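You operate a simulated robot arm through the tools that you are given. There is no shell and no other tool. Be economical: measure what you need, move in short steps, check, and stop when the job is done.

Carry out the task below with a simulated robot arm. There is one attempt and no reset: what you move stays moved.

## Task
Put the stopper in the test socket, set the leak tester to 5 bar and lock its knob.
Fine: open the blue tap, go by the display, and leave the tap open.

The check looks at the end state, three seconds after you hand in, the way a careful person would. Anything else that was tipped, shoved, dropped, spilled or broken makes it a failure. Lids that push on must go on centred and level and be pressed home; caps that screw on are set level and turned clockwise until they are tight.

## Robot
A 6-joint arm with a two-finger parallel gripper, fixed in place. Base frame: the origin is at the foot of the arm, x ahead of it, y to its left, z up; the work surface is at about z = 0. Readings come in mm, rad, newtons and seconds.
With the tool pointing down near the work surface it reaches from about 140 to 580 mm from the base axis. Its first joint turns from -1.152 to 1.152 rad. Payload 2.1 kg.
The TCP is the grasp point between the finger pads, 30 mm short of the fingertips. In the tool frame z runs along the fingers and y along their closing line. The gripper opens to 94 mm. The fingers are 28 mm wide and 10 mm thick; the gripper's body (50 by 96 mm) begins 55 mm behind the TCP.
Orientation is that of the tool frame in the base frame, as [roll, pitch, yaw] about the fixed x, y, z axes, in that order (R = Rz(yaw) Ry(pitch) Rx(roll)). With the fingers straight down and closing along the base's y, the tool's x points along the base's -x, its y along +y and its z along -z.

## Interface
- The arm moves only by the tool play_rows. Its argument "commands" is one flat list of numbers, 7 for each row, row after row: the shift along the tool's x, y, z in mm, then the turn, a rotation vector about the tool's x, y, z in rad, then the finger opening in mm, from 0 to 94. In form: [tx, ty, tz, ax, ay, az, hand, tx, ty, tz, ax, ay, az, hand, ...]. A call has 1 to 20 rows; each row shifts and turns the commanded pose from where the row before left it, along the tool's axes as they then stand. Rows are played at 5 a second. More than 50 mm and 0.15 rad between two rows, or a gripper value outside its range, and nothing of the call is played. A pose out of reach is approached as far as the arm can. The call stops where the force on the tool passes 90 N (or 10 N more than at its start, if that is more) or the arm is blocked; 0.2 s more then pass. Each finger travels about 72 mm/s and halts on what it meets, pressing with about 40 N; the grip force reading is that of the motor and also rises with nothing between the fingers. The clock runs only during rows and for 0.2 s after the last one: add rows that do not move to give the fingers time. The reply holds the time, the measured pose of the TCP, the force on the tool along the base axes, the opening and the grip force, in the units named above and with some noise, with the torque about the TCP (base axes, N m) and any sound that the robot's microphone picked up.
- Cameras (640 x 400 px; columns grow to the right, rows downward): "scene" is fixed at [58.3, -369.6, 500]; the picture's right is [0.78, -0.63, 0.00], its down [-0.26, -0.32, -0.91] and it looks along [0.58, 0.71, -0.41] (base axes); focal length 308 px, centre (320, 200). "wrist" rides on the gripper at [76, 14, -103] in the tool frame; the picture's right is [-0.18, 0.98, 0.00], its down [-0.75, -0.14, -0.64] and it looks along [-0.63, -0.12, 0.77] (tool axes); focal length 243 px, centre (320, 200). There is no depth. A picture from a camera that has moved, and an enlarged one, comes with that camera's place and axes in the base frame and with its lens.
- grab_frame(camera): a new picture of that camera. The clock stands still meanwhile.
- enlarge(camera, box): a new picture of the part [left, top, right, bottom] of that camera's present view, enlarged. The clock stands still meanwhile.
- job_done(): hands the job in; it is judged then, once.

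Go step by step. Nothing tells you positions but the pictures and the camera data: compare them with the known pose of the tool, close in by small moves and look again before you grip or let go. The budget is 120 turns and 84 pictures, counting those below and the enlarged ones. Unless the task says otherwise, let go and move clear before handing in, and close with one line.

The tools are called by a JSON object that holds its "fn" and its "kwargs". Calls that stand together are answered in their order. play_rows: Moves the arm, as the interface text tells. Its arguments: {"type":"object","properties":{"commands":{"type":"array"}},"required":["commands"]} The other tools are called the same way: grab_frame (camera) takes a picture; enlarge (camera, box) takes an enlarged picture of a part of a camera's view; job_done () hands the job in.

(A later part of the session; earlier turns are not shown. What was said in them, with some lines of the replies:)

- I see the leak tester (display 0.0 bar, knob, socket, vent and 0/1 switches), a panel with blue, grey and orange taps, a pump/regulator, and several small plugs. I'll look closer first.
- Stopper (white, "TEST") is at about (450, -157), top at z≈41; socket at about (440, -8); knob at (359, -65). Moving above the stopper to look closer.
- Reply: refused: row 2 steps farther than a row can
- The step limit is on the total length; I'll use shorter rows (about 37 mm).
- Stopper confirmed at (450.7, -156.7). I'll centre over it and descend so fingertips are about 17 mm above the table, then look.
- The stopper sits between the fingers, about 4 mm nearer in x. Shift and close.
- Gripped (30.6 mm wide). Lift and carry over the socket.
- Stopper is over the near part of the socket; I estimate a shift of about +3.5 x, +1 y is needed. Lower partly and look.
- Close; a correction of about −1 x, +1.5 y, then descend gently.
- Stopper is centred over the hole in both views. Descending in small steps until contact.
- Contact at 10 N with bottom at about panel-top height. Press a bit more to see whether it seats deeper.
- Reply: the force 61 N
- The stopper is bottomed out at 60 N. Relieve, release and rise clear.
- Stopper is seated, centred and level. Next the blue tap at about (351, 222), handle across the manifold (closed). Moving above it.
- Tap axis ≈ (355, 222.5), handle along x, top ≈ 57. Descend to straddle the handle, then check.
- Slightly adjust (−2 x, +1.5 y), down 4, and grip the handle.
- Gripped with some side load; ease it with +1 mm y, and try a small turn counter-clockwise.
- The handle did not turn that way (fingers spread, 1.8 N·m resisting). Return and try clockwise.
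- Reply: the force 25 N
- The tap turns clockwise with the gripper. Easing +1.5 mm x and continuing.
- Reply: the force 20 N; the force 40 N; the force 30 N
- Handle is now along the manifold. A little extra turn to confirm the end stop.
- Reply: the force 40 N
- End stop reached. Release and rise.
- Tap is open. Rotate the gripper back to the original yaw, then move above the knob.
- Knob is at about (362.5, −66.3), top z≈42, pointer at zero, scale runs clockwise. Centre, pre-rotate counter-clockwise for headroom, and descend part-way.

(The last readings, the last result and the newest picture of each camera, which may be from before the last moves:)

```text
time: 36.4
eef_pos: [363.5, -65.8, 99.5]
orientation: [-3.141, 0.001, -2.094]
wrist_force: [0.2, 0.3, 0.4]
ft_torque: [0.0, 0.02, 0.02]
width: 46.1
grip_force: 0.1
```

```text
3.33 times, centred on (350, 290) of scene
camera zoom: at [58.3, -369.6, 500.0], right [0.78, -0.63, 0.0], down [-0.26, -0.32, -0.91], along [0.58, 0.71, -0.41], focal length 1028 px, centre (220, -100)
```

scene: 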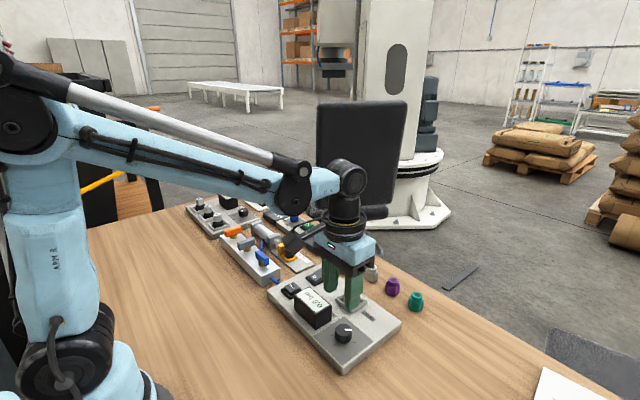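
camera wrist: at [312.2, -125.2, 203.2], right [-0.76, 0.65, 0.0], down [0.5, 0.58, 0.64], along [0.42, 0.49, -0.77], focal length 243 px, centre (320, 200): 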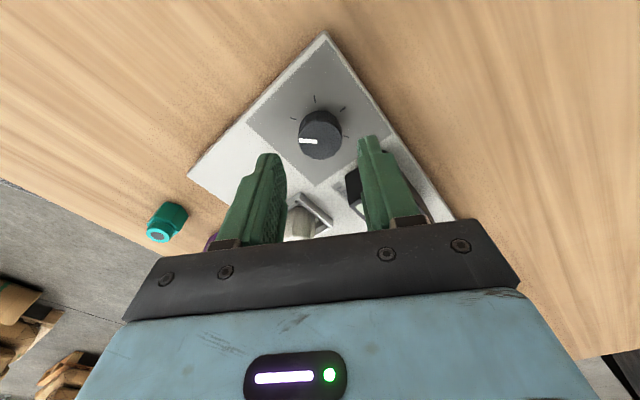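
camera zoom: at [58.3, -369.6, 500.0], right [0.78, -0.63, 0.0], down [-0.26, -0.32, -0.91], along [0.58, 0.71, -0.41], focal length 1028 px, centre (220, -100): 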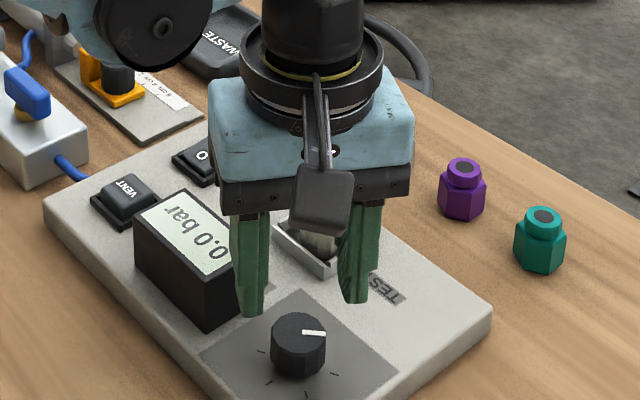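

Aligned. Descend around the knob and grip.

{"fn": "play_rows", "kwargs": {"commands": [0, 0, 15, 0, 0, 0, 46, 0, 0, 15, 0, 0, 0, 46, 0, 0, 11, 0, 0, 0, 46, 0, 0, 0, 0, 0, 0, 46]}}

{"fn": "grab_frame", "kwargs": {"camera": "wrist"}}

{"fn": "enlarge", "kwargs": {"camera": "scene", "box": [270, 230, 430, 350]}}

```text
time: 37.4
eef_pos: [362.3, -64.9, 58.4]
orientation: [-3.141, 0.001, -2.094]
wrist_force: [-0.4, -0.6, -0.4]
ft_torque: [0.0, 0.0, 0.0]
width: 46.1
grip_force: 0.1
```

```text
40 pictures are left
camera wrist: at [312.4, -125.6, 162.9], right [-0.76, 0.65, 0.0], down [0.5, 0.58, 0.64], along [0.42, 0.49, -0.77], focal length 243 px, centre (320, 200)
```

wrist: 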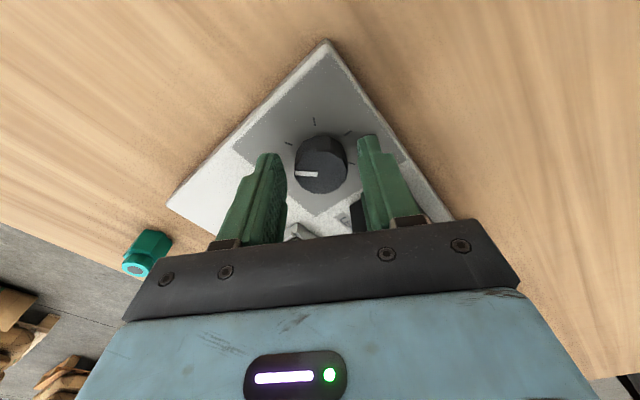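

```text
3.33 times, centred on (350, 290) of scene
camera zoom: at [58.3, -369.6, 500.0], right [0.78, -0.63, 0.0], down [-0.26, -0.32, -0.91], along [0.58, 0.71, -0.41], focal length 1028 px, centre (220, -100)
```

zoom: 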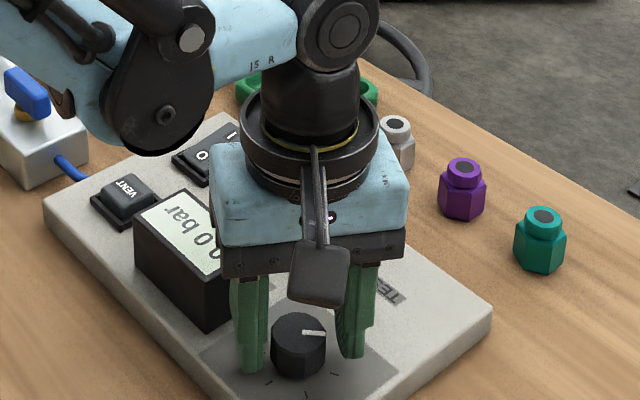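

{"fn": "play_rows", "kwargs": {"commands": [0, 0, 0, 0, 0, 0, 36, 0, 0, 0, 0, 0, 0, 26, 0, 0, 0, 0, 0, 0, 24, 0, 0, 0, 0, 0, 0, 24]}}

```text
time: 38.4
eef_pos: [360.2, -65.8, 59.5]
orientation: [3.14, 0.002, -2.092]
wrist_force: [-7.7, 4.2, -3.7]
ft_torque: [-0.08, -0.24, -0.04]
width: 31.4
grip_force: 44.6
```

Gripped (31.4 mm) with low side load. Turn clockwise 0.6 rad and read the display.

{"fn": "play_rows", "kwargs": {"commands": [0, 0, 0, 0, 0, 0.1, 24, 0, 0, 0, 0, 0, 0.1, 24, 0, 0, 0, 0, 0, 0.1, 24, 0, 0, 0, 0, 0, 0.1, 24, 0, 0, 0, 0, 0, 0.1, 24, 0, 0, 0, 0, 0, 0.1, 24, 0, 0, 0, 0, 0, 0, 24]}}

{"fn": "enlarge", "kwargs": {"camera": "scene", "box": [270, 250, 390, 340]}}

{"fn": "grab_frame", "kwargs": {"camera": "wrist"}}

```text
time: 40.0
eef_pos: [362.4, -64.0, 59.3]
orientation: [3.138, 0.003, -2.697]
wrist_force: [-7.7, 14.5, 35.6]
ft_torque: [0.01, 0.28, -0.02]
width: 31.9
grip_force: 45.0
```

```text
4.44 times, centred on (330, 295) of scene
camera zoom: at [58.2, -369.5, 500.1], right [0.78, -0.63, 0.0], down [-0.26, -0.32, -0.91], along [0.58, 0.71, -0.41], focal length 1370 px, centre (276, -222)
```

zoom: 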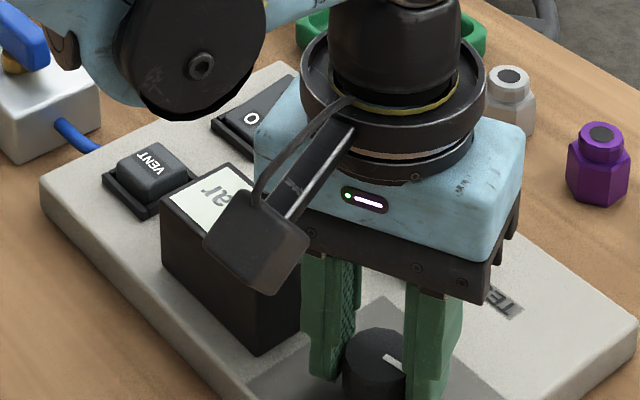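

```text
37 pictures are left
camera wrist: at [287.3, -86.5, 162.9], right [-0.26, 0.97, 0.0], down [0.74, 0.19, 0.64], along [0.62, 0.17, -0.77], focal length 243 px, centre (320, 200)
```

wrist: 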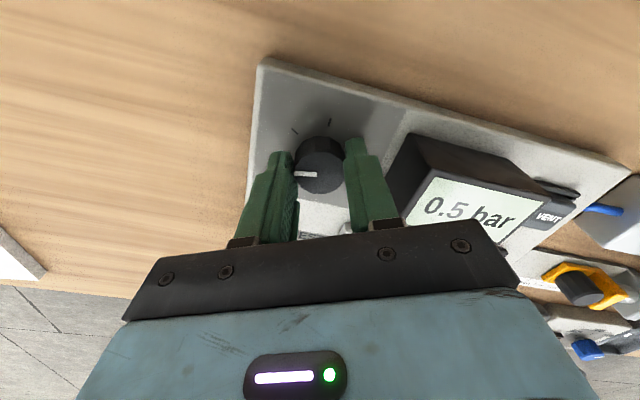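

The wrist camera sees the display: 0.5 bar. Ease the vertical load slightly and continue turning.

{"fn": "play_rows", "kwargs": {"commands": [0, 0, -0.4, 0, 0, 0.1, 24, 0, 0, 0, 0, 0, 0.1, 24, 0, 0, 0, 0, 0, 0.1, 24, 0, 0, 0, 0, 0, 0.1, 24, 0, 0, 0, 0, 0, 0.1, 24, 0, 0, 0, 0, 0, 0.1, 24, 0, 0, 0, 0, 0, 0, 24]}}

{"fn": "grab_frame", "kwargs": {"camera": "wrist"}}

```text
time: 41.6
eef_pos: [362.1, -65.1, 60.7]
orientation: [3.136, 0.0, 2.986]
wrist_force: [-13.9, 20.4, -9.4]
ft_torque: [-0.17, -0.55, -0.04]
width: 31.5
grip_force: 44.7
```

```text
36 pictures are left
camera wrist: at [289.3, -40.3, 163.1], right [0.33, 0.94, 0.0], down [0.72, -0.26, 0.64], along [0.61, -0.21, -0.77], focal length 243 px, centre (320, 200)
```

wrist: 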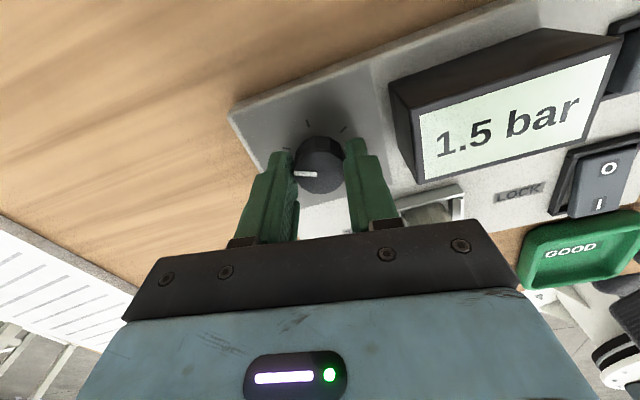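

1.5 bar, about 1.0 bar per 0.6 rad. Relieve side load and continue 1.0 rad.

{"fn": "play_rows", "kwargs": {"commands": [0.9, 0.8, 0, 0, 0, 0, 24, 0, 0, 0, 0, 0, 0.1, 24, 0, 0, 0, 0, 0, 0.1, 24, 0, 0, 0, 0, 0, 0.1, 24, 0, 0, 0, 0, 0, 0.1, 24, 0, 0, 0, 0, 0, 0.1, 24, 0, 0, 0, 0, 0, 0.1, 24, 0, 0, 0, 0, 0, 0.1, 24, 0, 0, 0, 0, 0, 0.1, 24, 0, 0, 0, 0, 0, 0.1, 24, 0, 0, 0, 0, 0, 0.1, 24, 0, 0, 0, 0, 0, 0, 24]}}

{"fn": "grab_frame", "kwargs": {"camera": "wrist"}}

{"fn": "enlarge", "kwargs": {"camera": "scene", "box": [270, 250, 390, 340]}}

```text
time: 44.2
eef_pos: [361.2, -63.8, 60.0]
orientation: [3.134, -0.003, 1.986]
wrist_force: [20.8, 21.2, -3.1]
ft_torque: [-0.63, -0.26, -0.02]
width: 31.6
grip_force: 45.1
```

```text
35 pictures are left
camera wrist: at [344.4, 9.5, 163.5], right [0.97, 0.23, 0.01], down [0.17, -0.75, 0.64], along [0.15, -0.62, -0.77], focal length 243 px, centre (320, 200)
```

wrist: 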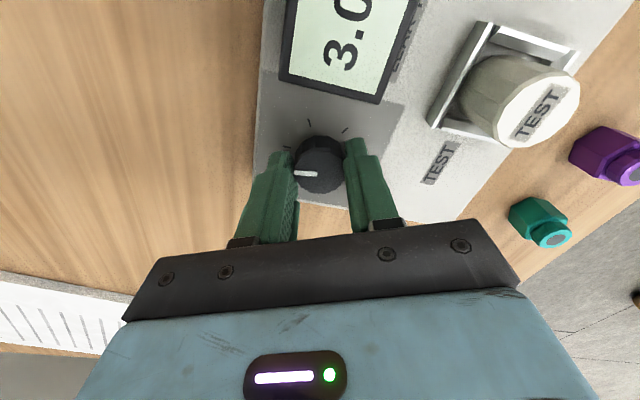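

```text
4.44 times, centred on (330, 295) of scene
camera zoom: at [58.3, -369.6, 500.0], right [0.78, -0.63, 0.0], down [-0.26, -0.32, -0.91], along [0.58, 0.71, -0.41], focal length 1370 px, centre (276, -222)
```

zoom: 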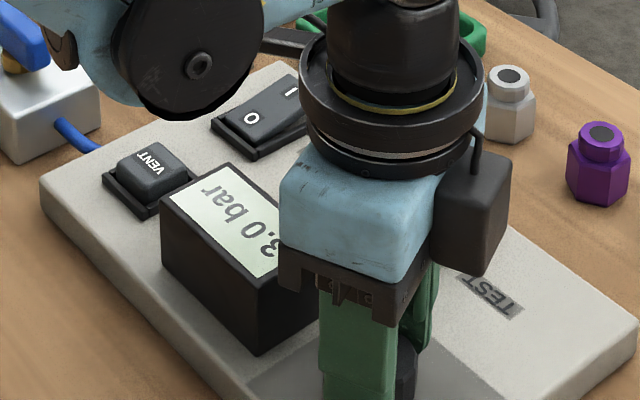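

3.0 bar at 1.5 bar/rad. Relieve and continue 1.1 rad.

{"fn": "play_rows", "kwargs": {"commands": [0.4, 1.1, 0, 0, 0, 0, 24, 0, 0, 0, 0, 0, 0.1, 24, 0, 0, 0, 0, 0, 0.1, 24, 0, 0, 0, 0, 0, 0.1, 24, 0, 0, 0, 0, 0, 0.1, 24, 0, 0, 0, 0, 0, 0.1, 24, 0, 0, 0, 0, 0, 0.1, 24, 0, 0, 0, 0, 0, 0.1, 24, 0, 0, 0, 0, 0, 0.1, 24, 0, 0, 0, 0, 0, 0.1, 24, 0, 0, 0, 0, 0, 0.1, 24, 0, 0, 0, 0, 0, 0.1, 24, 0, 0, 0, 0, 0, 0, 24]}}

{"fn": "enlarge", "kwargs": {"camera": "scene", "box": [270, 250, 390, 340]}}

```text
time: 47.0
eef_pos: [362.5, -65.1, 58.9]
orientation: [3.136, -0.002, 0.885]
wrist_force: [20.0, -18.7, -11.9]
ft_torque: [-0.38, 0.31, 0.04]
width: 31.6
grip_force: 45.2
```

```text
4.44 times, centred on (330, 295) of scene
camera zoom: at [58.4, -369.6, 500.0], right [0.78, -0.63, 0.0], down [-0.26, -0.32, -0.91], along [0.58, 0.71, -0.41], focal length 1370 px, centre (276, -222)
```

zoom: 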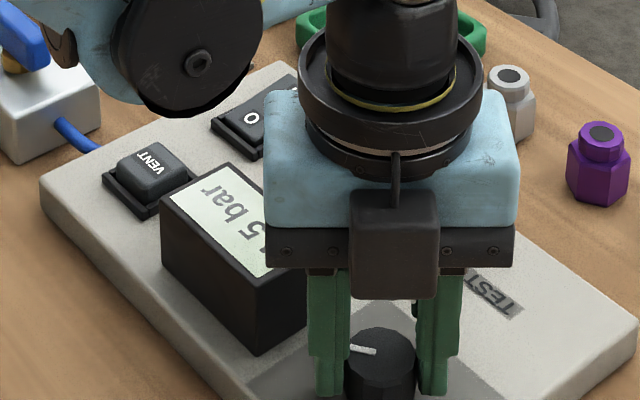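

Reads x.5 (about 4.5). Continue 0.2 rad and check.

{"fn": "play_rows", "kwargs": {"commands": [0, 1.1, 0, 0, 0, 0, 24, 0, 0, 0, 0, 0, 0.1, 24, 0, 0, 0, 0, 0, 0.1, 24, 0, 0, 0, 0, 0, 0, 24]}}

{"fn": "enlarge", "kwargs": {"camera": "scene", "box": [300, 270, 350, 310]}}

{"fn": "grab_frame", "kwargs": {"camera": "wrist"}}

```text
time: 48.0
eef_pos: [363.4, -63.7, 60.2]
orientation: [-3.14, -0.003, 0.689]
wrist_force: [5.1, -12.6, -25.2]
ft_torque: [-0.49, -0.67, 0.01]
width: 31.5
grip_force: 44.6
```

```text
10.00 times, centred on (325, 290) of scene
camera zoom: at [58.4, -369.6, 500.0], right [0.78, -0.63, 0.0], down [-0.26, -0.32, -0.91], along [0.58, 0.71, -0.41], focal length 3084 px, centre (270, -700)
```

zoom: 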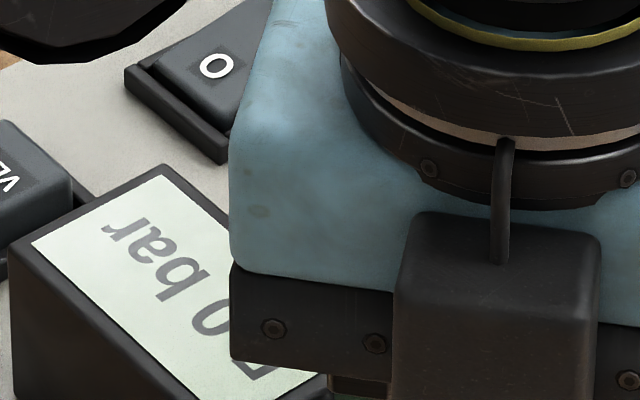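

```text
31 pictures are left
camera wrist: at [431.2, -28.2, 163.4], right [0.48, -0.88, 0.0], down [-0.67, -0.37, 0.64], along [-0.56, -0.31, -0.77], focal length 243 px, centre (320, 200)
```

wrist: 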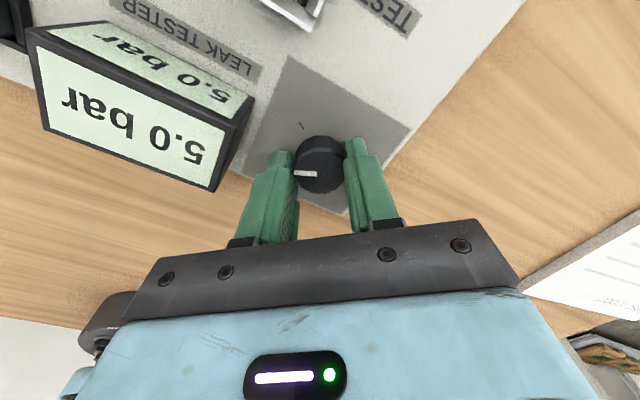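

Display reads 5.0 bar. It steps in 0.5s, so I'll probe where this step ends to sit in its middle.

{"fn": "play_rows", "kwargs": {"commands": [0, 0, 0, 0, 0, 0.08, 24, 0, 0, 0, 0, 0, 0, 24]}}

{"fn": "enlarge", "kwargs": {"camera": "wrist", "box": [0, 0, 400, 250]}}

```text
time: 48.6
eef_pos: [361.8, -64.2, 59.5]
orientation: [-3.139, 0.0, 0.609]
wrist_force: [-2.1, -10.2, -18.4]
ft_torque: [-0.32, -0.69, -0.02]
width: 31.5
grip_force: 45.3
```

```text
1.60 times, centred on (200, 125) of wrist
camera zoom: at [434.2, -33.9, 163.3], right [0.41, -0.91, 0.0], down [-0.7, -0.32, 0.64], along [-0.59, -0.26, -0.77], focal length 388 px, centre (512, 320)
```

zoom: 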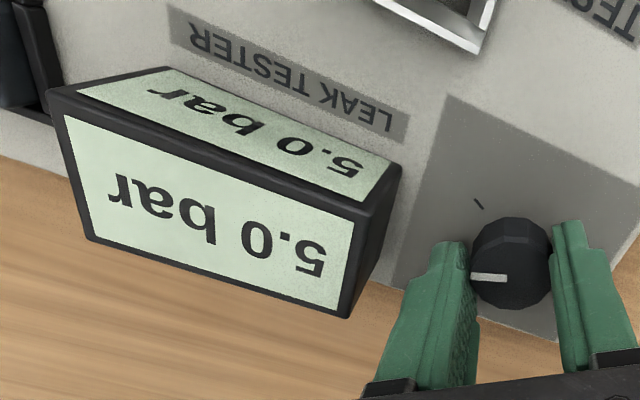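

Still 5.0. Probe a little further.

{"fn": "play_rows", "kwargs": {"commands": [0, 0, 0, 0, 0, 0.08, 24, 0, 0, 0, 0, 0, 0, 24]}}

{"fn": "enlarge", "kwargs": {"camera": "wrist", "box": [0, 0, 400, 250]}}

```text
time: 49.2
eef_pos: [363.7, -65.0, 59.3]
orientation: [3.141, 0.0, 0.528]
wrist_force: [-6.3, -12.8, 0.0]
ft_torque: [-0.21, -0.43, 0.01]
width: 31.5
grip_force: 44.9
```

```text
1.60 times, centred on (200, 125) of wrist
camera zoom: at [436.6, -39.5, 163.3], right [0.34, -0.94, 0.0], down [-0.72, -0.26, 0.64], along [-0.61, -0.21, -0.77], focal length 388 px, centre (512, 320)
```

zoom: 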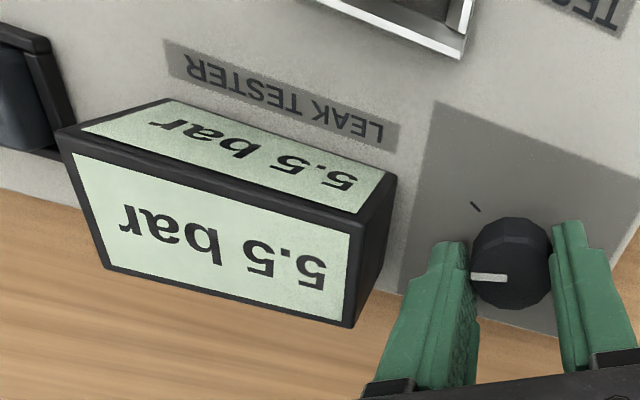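

Step ends between 3.58 and 3.66 rad; centre ≈ 3.46. Turn back 0.2 rad.

{"fn": "play_rows", "kwargs": {"commands": [0, 0, 0, 0, 0, -0.1, 24, 0, 0, 0, 0, 0, -0.09, 24, 0, 0, 0, 0, 0, 0, 24]}}

{"fn": "enlarge", "kwargs": {"camera": "wrist", "box": [0, 0, 400, 250]}}

```text
time: 50.0
eef_pos: [362.7, -65.5, 59.5]
orientation: [-3.14, -0.001, 0.719]
wrist_force: [-11.7, -6.6, 16.5]
ft_torque: [-0.77, 0.5, 0.04]
width: 31.6
grip_force: 44.7
```

```text
1.60 times, centred on (200, 125) of wrist
camera zoom: at [430.2, -26.0, 163.3], right [0.51, -0.86, 0.0], down [-0.66, -0.39, 0.64], along [-0.55, -0.33, -0.77], focal length 388 px, centre (512, 320)
```

zoom: 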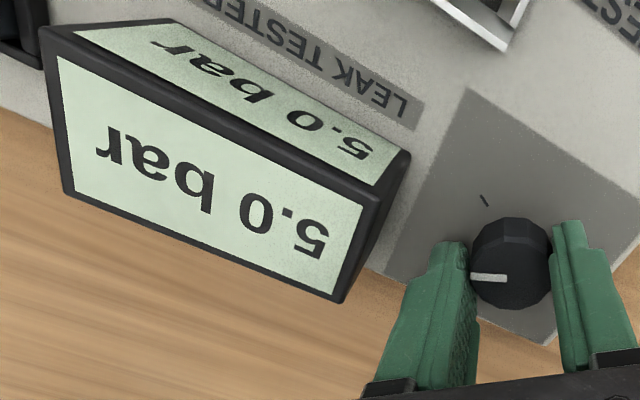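

Display 5.0 bar. Release and rise straight up.

{"fn": "play_rows", "kwargs": {"commands": [0, 0, 0, 0, 0, 0, 34, 0, 0, 0, 0, 0, 0, 46, 0, 0, 0, 0, 0, 0, 46, 0, 0, -20, 0, 0, 0, 46, 0, 0, -30, 0, 0, 0, 46, 0, 0, -40, 0, 0, 0, 46, 0, 0, 0, 0, 0, 0, 46]}}

{"fn": "enlarge", "kwargs": {"camera": "scene", "box": [270, 250, 390, 340]}}

```text
time: 51.6
eef_pos: [364.5, -66.0, 149.4]
orientation: [-3.141, -0.002, 0.716]
wrist_force: [0.5, -0.2, 0.8]
ft_torque: [0.02, -0.01, 0.0]
width: 46.2
grip_force: 0.1
```

```text
4.44 times, centred on (330, 295) of scene
camera zoom: at [58.3, -369.6, 500.0], right [0.78, -0.63, 0.0], down [-0.26, -0.32, -0.91], along [0.58, 0.71, -0.41], focal length 1370 px, centre (276, -222)
```

zoom: 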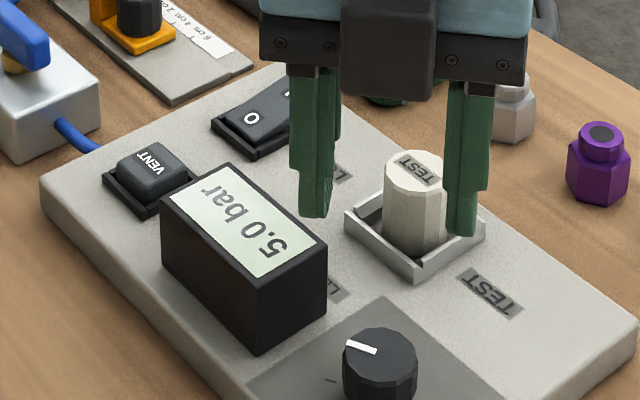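

5.0 bar stays. Now the LOCK rocker: the "1" end (raised) is at about (457, 105). Rotate, close the fingers and move above it.

{"fn": "play_rows", "kwargs": {"commands": [0, 0, 0, 0, 0, -0.1425, 40, 0, 0, 0, 0, 0, -0.1425, 30, 0, 0, 0, 0, 0, -0.1425, 20, 0, 0, 0, 0, 0, -0.1425, 10, 0, 0, 0, 0, 0, -0.1425, 0, 0, 0, 0, 0, 0, -0.1425, 0, 21.4, 11.6, 0, 0, 0, 0, 0, 21.4, 11.6, 0, 0, 0, 0, 0, 21.4, 11.6, 0, 0, 0, 0, 0, 21.4, 11.6, 0, 0, 0, 0, 0, 21.4, 11.6, 0, 0, 0, 0, 0, 21.4, 11.6, 0, 0, 0, 0, 0, 21.4, 11.6, 0, 0, 0, 0, 0, 21.4, 11.6, 0, 0, 0, 0, 0, 0, 0, 0, 0, 0, 0, 0]}}

{"fn": "grab_frame", "kwargs": {"camera": "wrist"}}

{"fn": "enlarge", "kwargs": {"camera": "scene", "box": [270, 240, 370, 320]}}

```text
time: 54.8
eef_pos: [454.8, 106.7, 150.7]
orientation: [3.139, -0.002, 1.573]
wrist_force: [-0.2, -0.3, -0.2]
ft_torque: [0.0, -0.01, -0.02]
width: 0.0
grip_force: 33.4
```

```text
26 pictures are left
camera wrist: at [470.1, 182.1, 254.8], right [0.98, -0.18, 0.0], down [-0.14, -0.76, 0.64], along [-0.12, -0.63, -0.77], focal length 243 px, centre (320, 200)
```

wrist: 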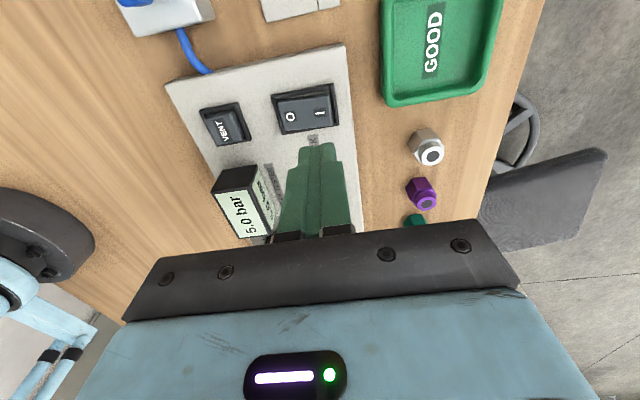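

```text
5.00 times, centred on (320, 280) of scene
camera zoom: at [58.3, -369.6, 500.0], right [0.78, -0.63, 0.0], down [-0.26, -0.32, -0.91], along [0.58, 0.71, -0.41], focal length 1542 px, centre (320, -200)
```

zoom: 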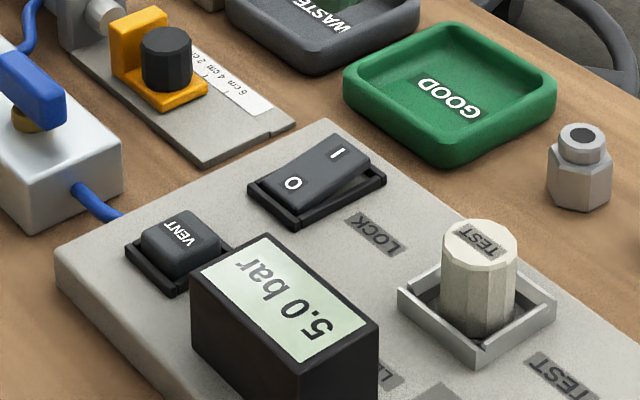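

{"fn": "enlarge", "kwargs": {"camera": "wrist", "box": [250, 60, 370, 160]}}

```text
4.00 times, centred on (310, 110) of wrist
camera zoom: at [470.1, 182.1, 254.8], right [0.98, -0.18, 0.0], down [-0.14, -0.76, 0.64], along [-0.12, -0.63, -0.77], focal length 970 px, centre (360, 560)
```

zoom: 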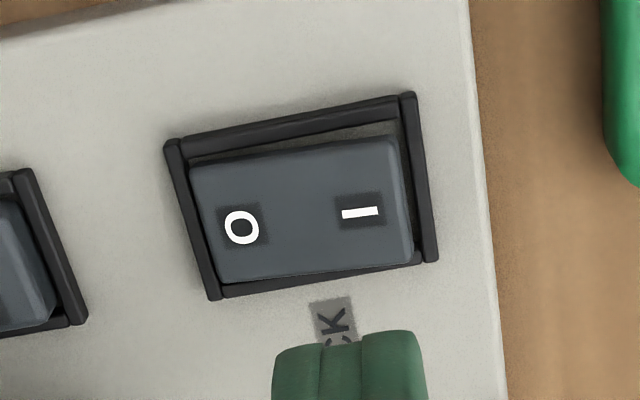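

The rocker's "1" end is raised (unlocked). I'll open the fingers slightly and use only the inner finger (x≈458) to press the "1" end.

{"fn": "play_rows", "kwargs": {"commands": [-2.4, 17, 0, 0, 0, 0, 20, 0, 0, 25, 0, 0, 0, 20, 0, 0, 25, 0, 0, 0, 20, 0, 0, 18, 0, 0, 0, 20, 0, 0, 0, 0, 0, 0, 20]}}

{"fn": "enlarge", "kwargs": {"camera": "wrist", "box": [220, 60, 420, 210]}}

{"fn": "enlarge", "kwargs": {"camera": "scene", "box": [270, 240, 370, 320]}}

```text
time: 56.0
eef_pos: [473.8, 104.5, 82.8]
orientation: [3.138, -0.001, 1.572]
wrist_force: [-0.3, -0.4, -0.7]
ft_torque: [-0.02, -0.01, 0.01]
width: 19.6
grip_force: 0.0
```

```text
2.67 times, centred on (320, 135) of wrist
camera zoom: at [488.5, 178.9, 185.9], right [0.98, -0.18, 0.0], down [-0.14, -0.76, 0.64], along [-0.12, -0.63, -0.77], focal length 647 px, centre (320, 373)
```

zoom: 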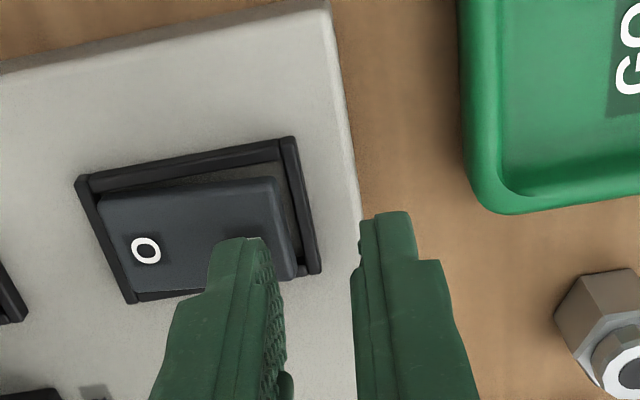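

```text
5.00 times, centred on (320, 280) of scene
camera zoom: at [58.3, -369.6, 500.0], right [0.78, -0.63, 0.0], down [-0.26, -0.32, -0.91], along [0.58, 0.71, -0.41], focal length 1542 px, centre (320, -200)
```

zoom: 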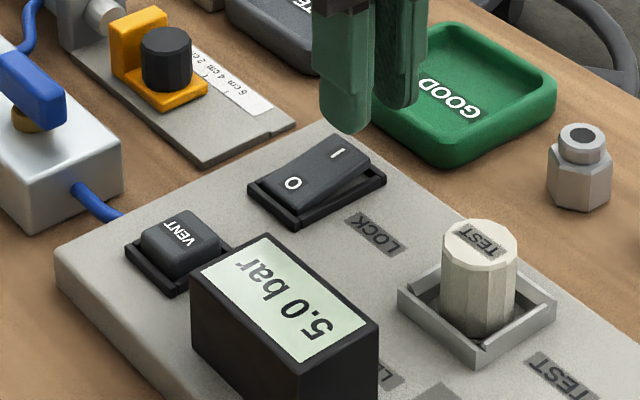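

{"fn": "play_rows", "kwargs": {"commands": [0, 0, 10, 0, 0, 0, 20, 0, 0, 3, 0, 0, 0, 20, 0, 0, 2, 0, 0, 0, 20, 0, 0, 0, 0, 0, 0, 20]}}

{"fn": "enlarge", "kwargs": {"camera": "scene", "box": [270, 240, 370, 320]}}

{"fn": "enlarge", "kwargs": {"camera": "wrist", "box": [220, 60, 420, 210]}}

```text
time: 57.0
eef_pos: [473.1, 105.0, 67.0]
orientation: [3.14, -0.002, 1.571]
wrist_force: [0.2, 0.0, 0.6]
ft_torque: [-0.01, 0.05, 0.0]
width: 19.8
grip_force: 0.1
```

```text
5.00 times, centred on (320, 280) of scene
camera zoom: at [58.3, -369.6, 500.0], right [0.78, -0.63, 0.0], down [-0.26, -0.32, -0.91], along [0.58, 0.71, -0.41], focal length 1542 px, centre (320, -200)
```

zoom: 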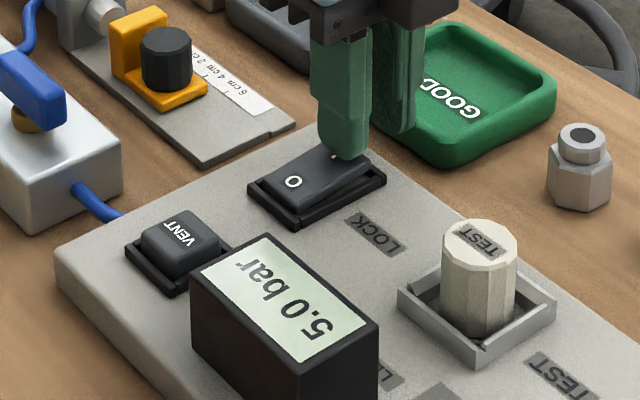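

```text
2.67 times, centred on (320, 135) of wrist
camera zoom: at [487.9, 179.8, 170.7], right [0.98, -0.18, 0.0], down [-0.14, -0.76, 0.64], along [-0.12, -0.63, -0.77], focal length 647 px, centre (320, 373)
```

zoom: 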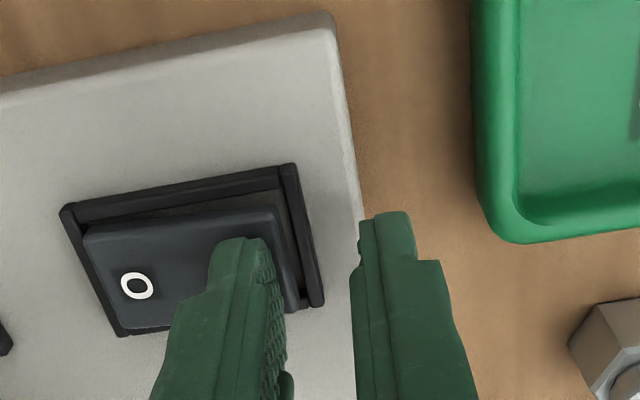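

Finger is just above the "1" end. Press down in small steps.

{"fn": "play_rows", "kwargs": {"commands": [0, 0, 1.5, 0, 0, 0, 20, 0, 0, 1.5, 0, 0, 0, 20, 0, 0, 1.5, 0, 0, 0, 20, 0, 0, 0, 0, 0, 0, 20]}}

```text
time: 58.0
eef_pos: [473.2, 104.8, 62.5]
orientation: [3.141, -0.002, 1.572]
wrist_force: [0.4, 0.8, 16.3]
ft_torque: [0.0, 0.3, -0.02]
width: 19.6
grip_force: 0.1
```

{"fn": "play_rows", "kwargs": {"commands": [0, 0, 1.5, 0, 0, 0, 20, 0, 0, 1.5, 0, 0, 0, 20, 0, 0, 1, 0, 0, 0, 20, 0, 0, 0, 0, 0, 0, 20]}}

{"fn": "enlarge", "kwargs": {"camera": "scene", "box": [270, 240, 370, 320]}}

```text
time: 58.7
eef_pos: [473.6, 104.3, 62.8]
orientation: [-3.14, -0.003, 1.573]
wrist_force: [0.5, 1.1, 23.2]
ft_torque: [0.0, 0.48, -0.03]
width: 20.2
grip_force: 0.0
stopped in row 3: the force on the tool passed its limit at 95 N (the readings are from after the stop); the commanded pose is now the measured one
```

```text
5.00 times, centred on (320, 280) of scene
camera zoom: at [58.2, -369.6, 500.0], right [0.78, -0.63, 0.0], down [-0.26, -0.32, -0.91], along [0.58, 0.71, -0.41], focal length 1542 px, centre (320, -200)
```

zoom: 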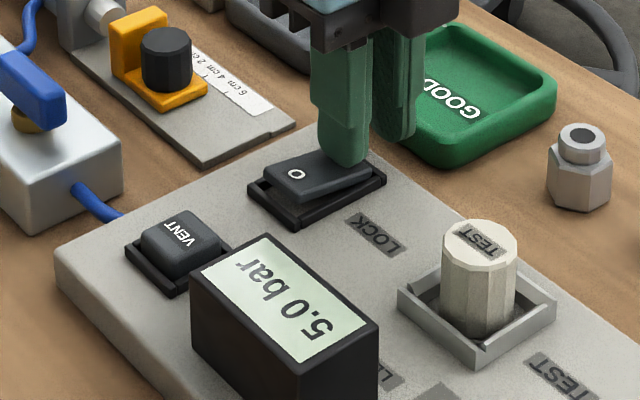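

The rocker tipped. Lift and inspect.

{"fn": "play_rows", "kwargs": {"commands": [0, 0, -10, 0, 0, 0, 20, 0, 0, -30, 0, 0, 0, 20, 0, 0, -30, 0, 0, 0, 20, 0, 0, 0, 0, 0, 0, 20]}}

{"fn": "enlarge", "kwargs": {"camera": "scene", "box": [270, 240, 370, 320]}}

{"fn": "enlarge", "kwargs": {"camera": "wrist", "box": [220, 60, 380, 180]}}

```text
time: 59.7
eef_pos: [473.9, 104.0, 134.7]
orientation: [-3.141, -0.001, 1.571]
wrist_force: [0.0, -0.4, 0.2]
ft_torque: [0.01, -0.01, -0.02]
width: 20.0
grip_force: 0.0
```

```text
5.00 times, centred on (320, 280) of scene
camera zoom: at [58.3, -369.6, 500.0], right [0.78, -0.63, 0.0], down [-0.26, -0.32, -0.91], along [0.58, 0.71, -0.41], focal length 1542 px, centre (320, -200)
```

zoom: 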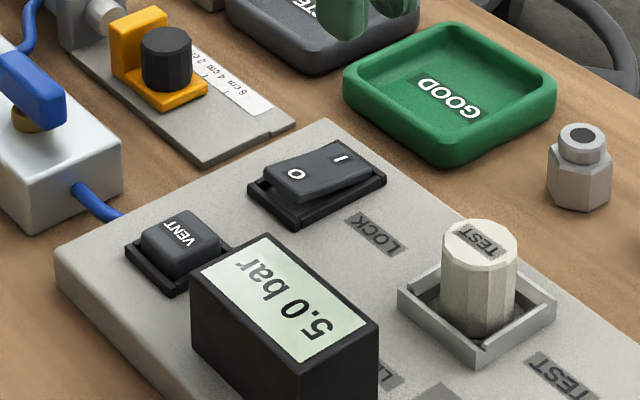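

```text
3.33 times, centred on (300, 120) of wrist
camera zoom: at [488.6, 181.4, 237.0], right [0.98, -0.18, 0.0], down [-0.14, -0.75, 0.64], along [-0.12, -0.63, -0.77], focal length 809 px, centre (387, 467)
```

zoom: 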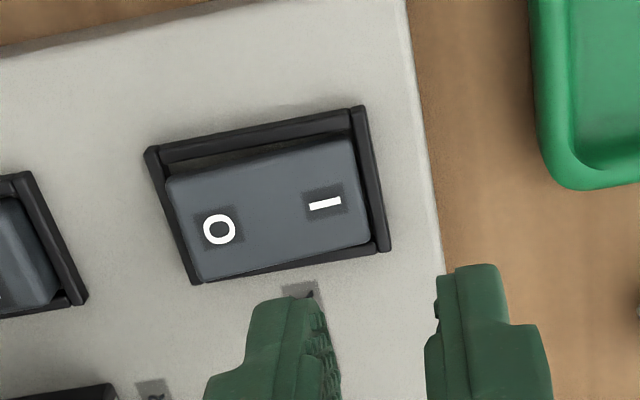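

The rocker is now on "1" with the "0" end raised; display holds 5.0 bar. Move clear and take a final look.

{"fn": "play_rows", "kwargs": {"commands": [0, 0, -35, 0, 0, 0, 20, 0, 0, -35, 0, 0, 0, 20, 0, -25, -20, 0, 0, 0, 20, 0, -30, -20, 0, 0, 0, 20, 0, -30, -10, 0, 0, 0, 20, 0, -30, 0, 0, 0, 0, 20, 0, 0, 0, 0, 0, 0, 20, 0, 0, 0, 0, 0, 0, 20]}}

{"fn": "grab_frame", "kwargs": {"camera": "scene"}}

{"fn": "enlarge", "kwargs": {"camera": "scene", "box": [220, 220, 420, 370]}}

```text
time: 61.5
eef_pos: [359.4, 103.8, 249.5]
orientation: [-3.139, -0.002, 1.574]
wrist_force: [0.4, 0.4, 0.0]
ft_torque: [0.01, 0.0, -0.01]
width: 19.9
grip_force: 0.0
```

```text
16 pictures are left
```

scene: 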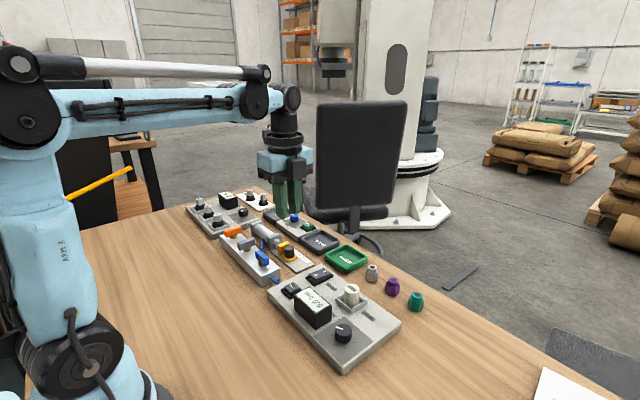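

```text
2.67 times, centred on (320, 295) of scene
camera zoom: at [58.3, -369.6, 500.0], right [0.78, -0.63, 0.0], down [-0.26, -0.32, -0.91], along [0.58, 0.71, -0.41], focal length 822 px, centre (320, -53)
```

zoom: 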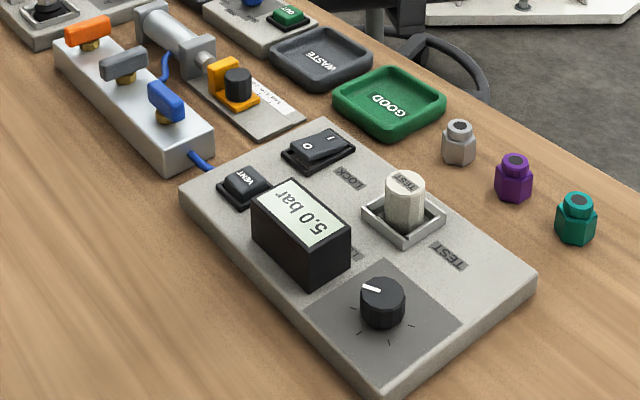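

The final view shows the stopper level in the socket, the blue tap open, the display at 5.0 bar, LOCK on "1" and nothing else disturbed. The arm is clear, so I'm handing in.

{"fn": "job_done", "kwargs": {}}

```text
The job is handed in.
```

The stopper is in the test socket, the blue tap is open, the leak tester reads 5.0 bar and its LOCK switch is on "1".
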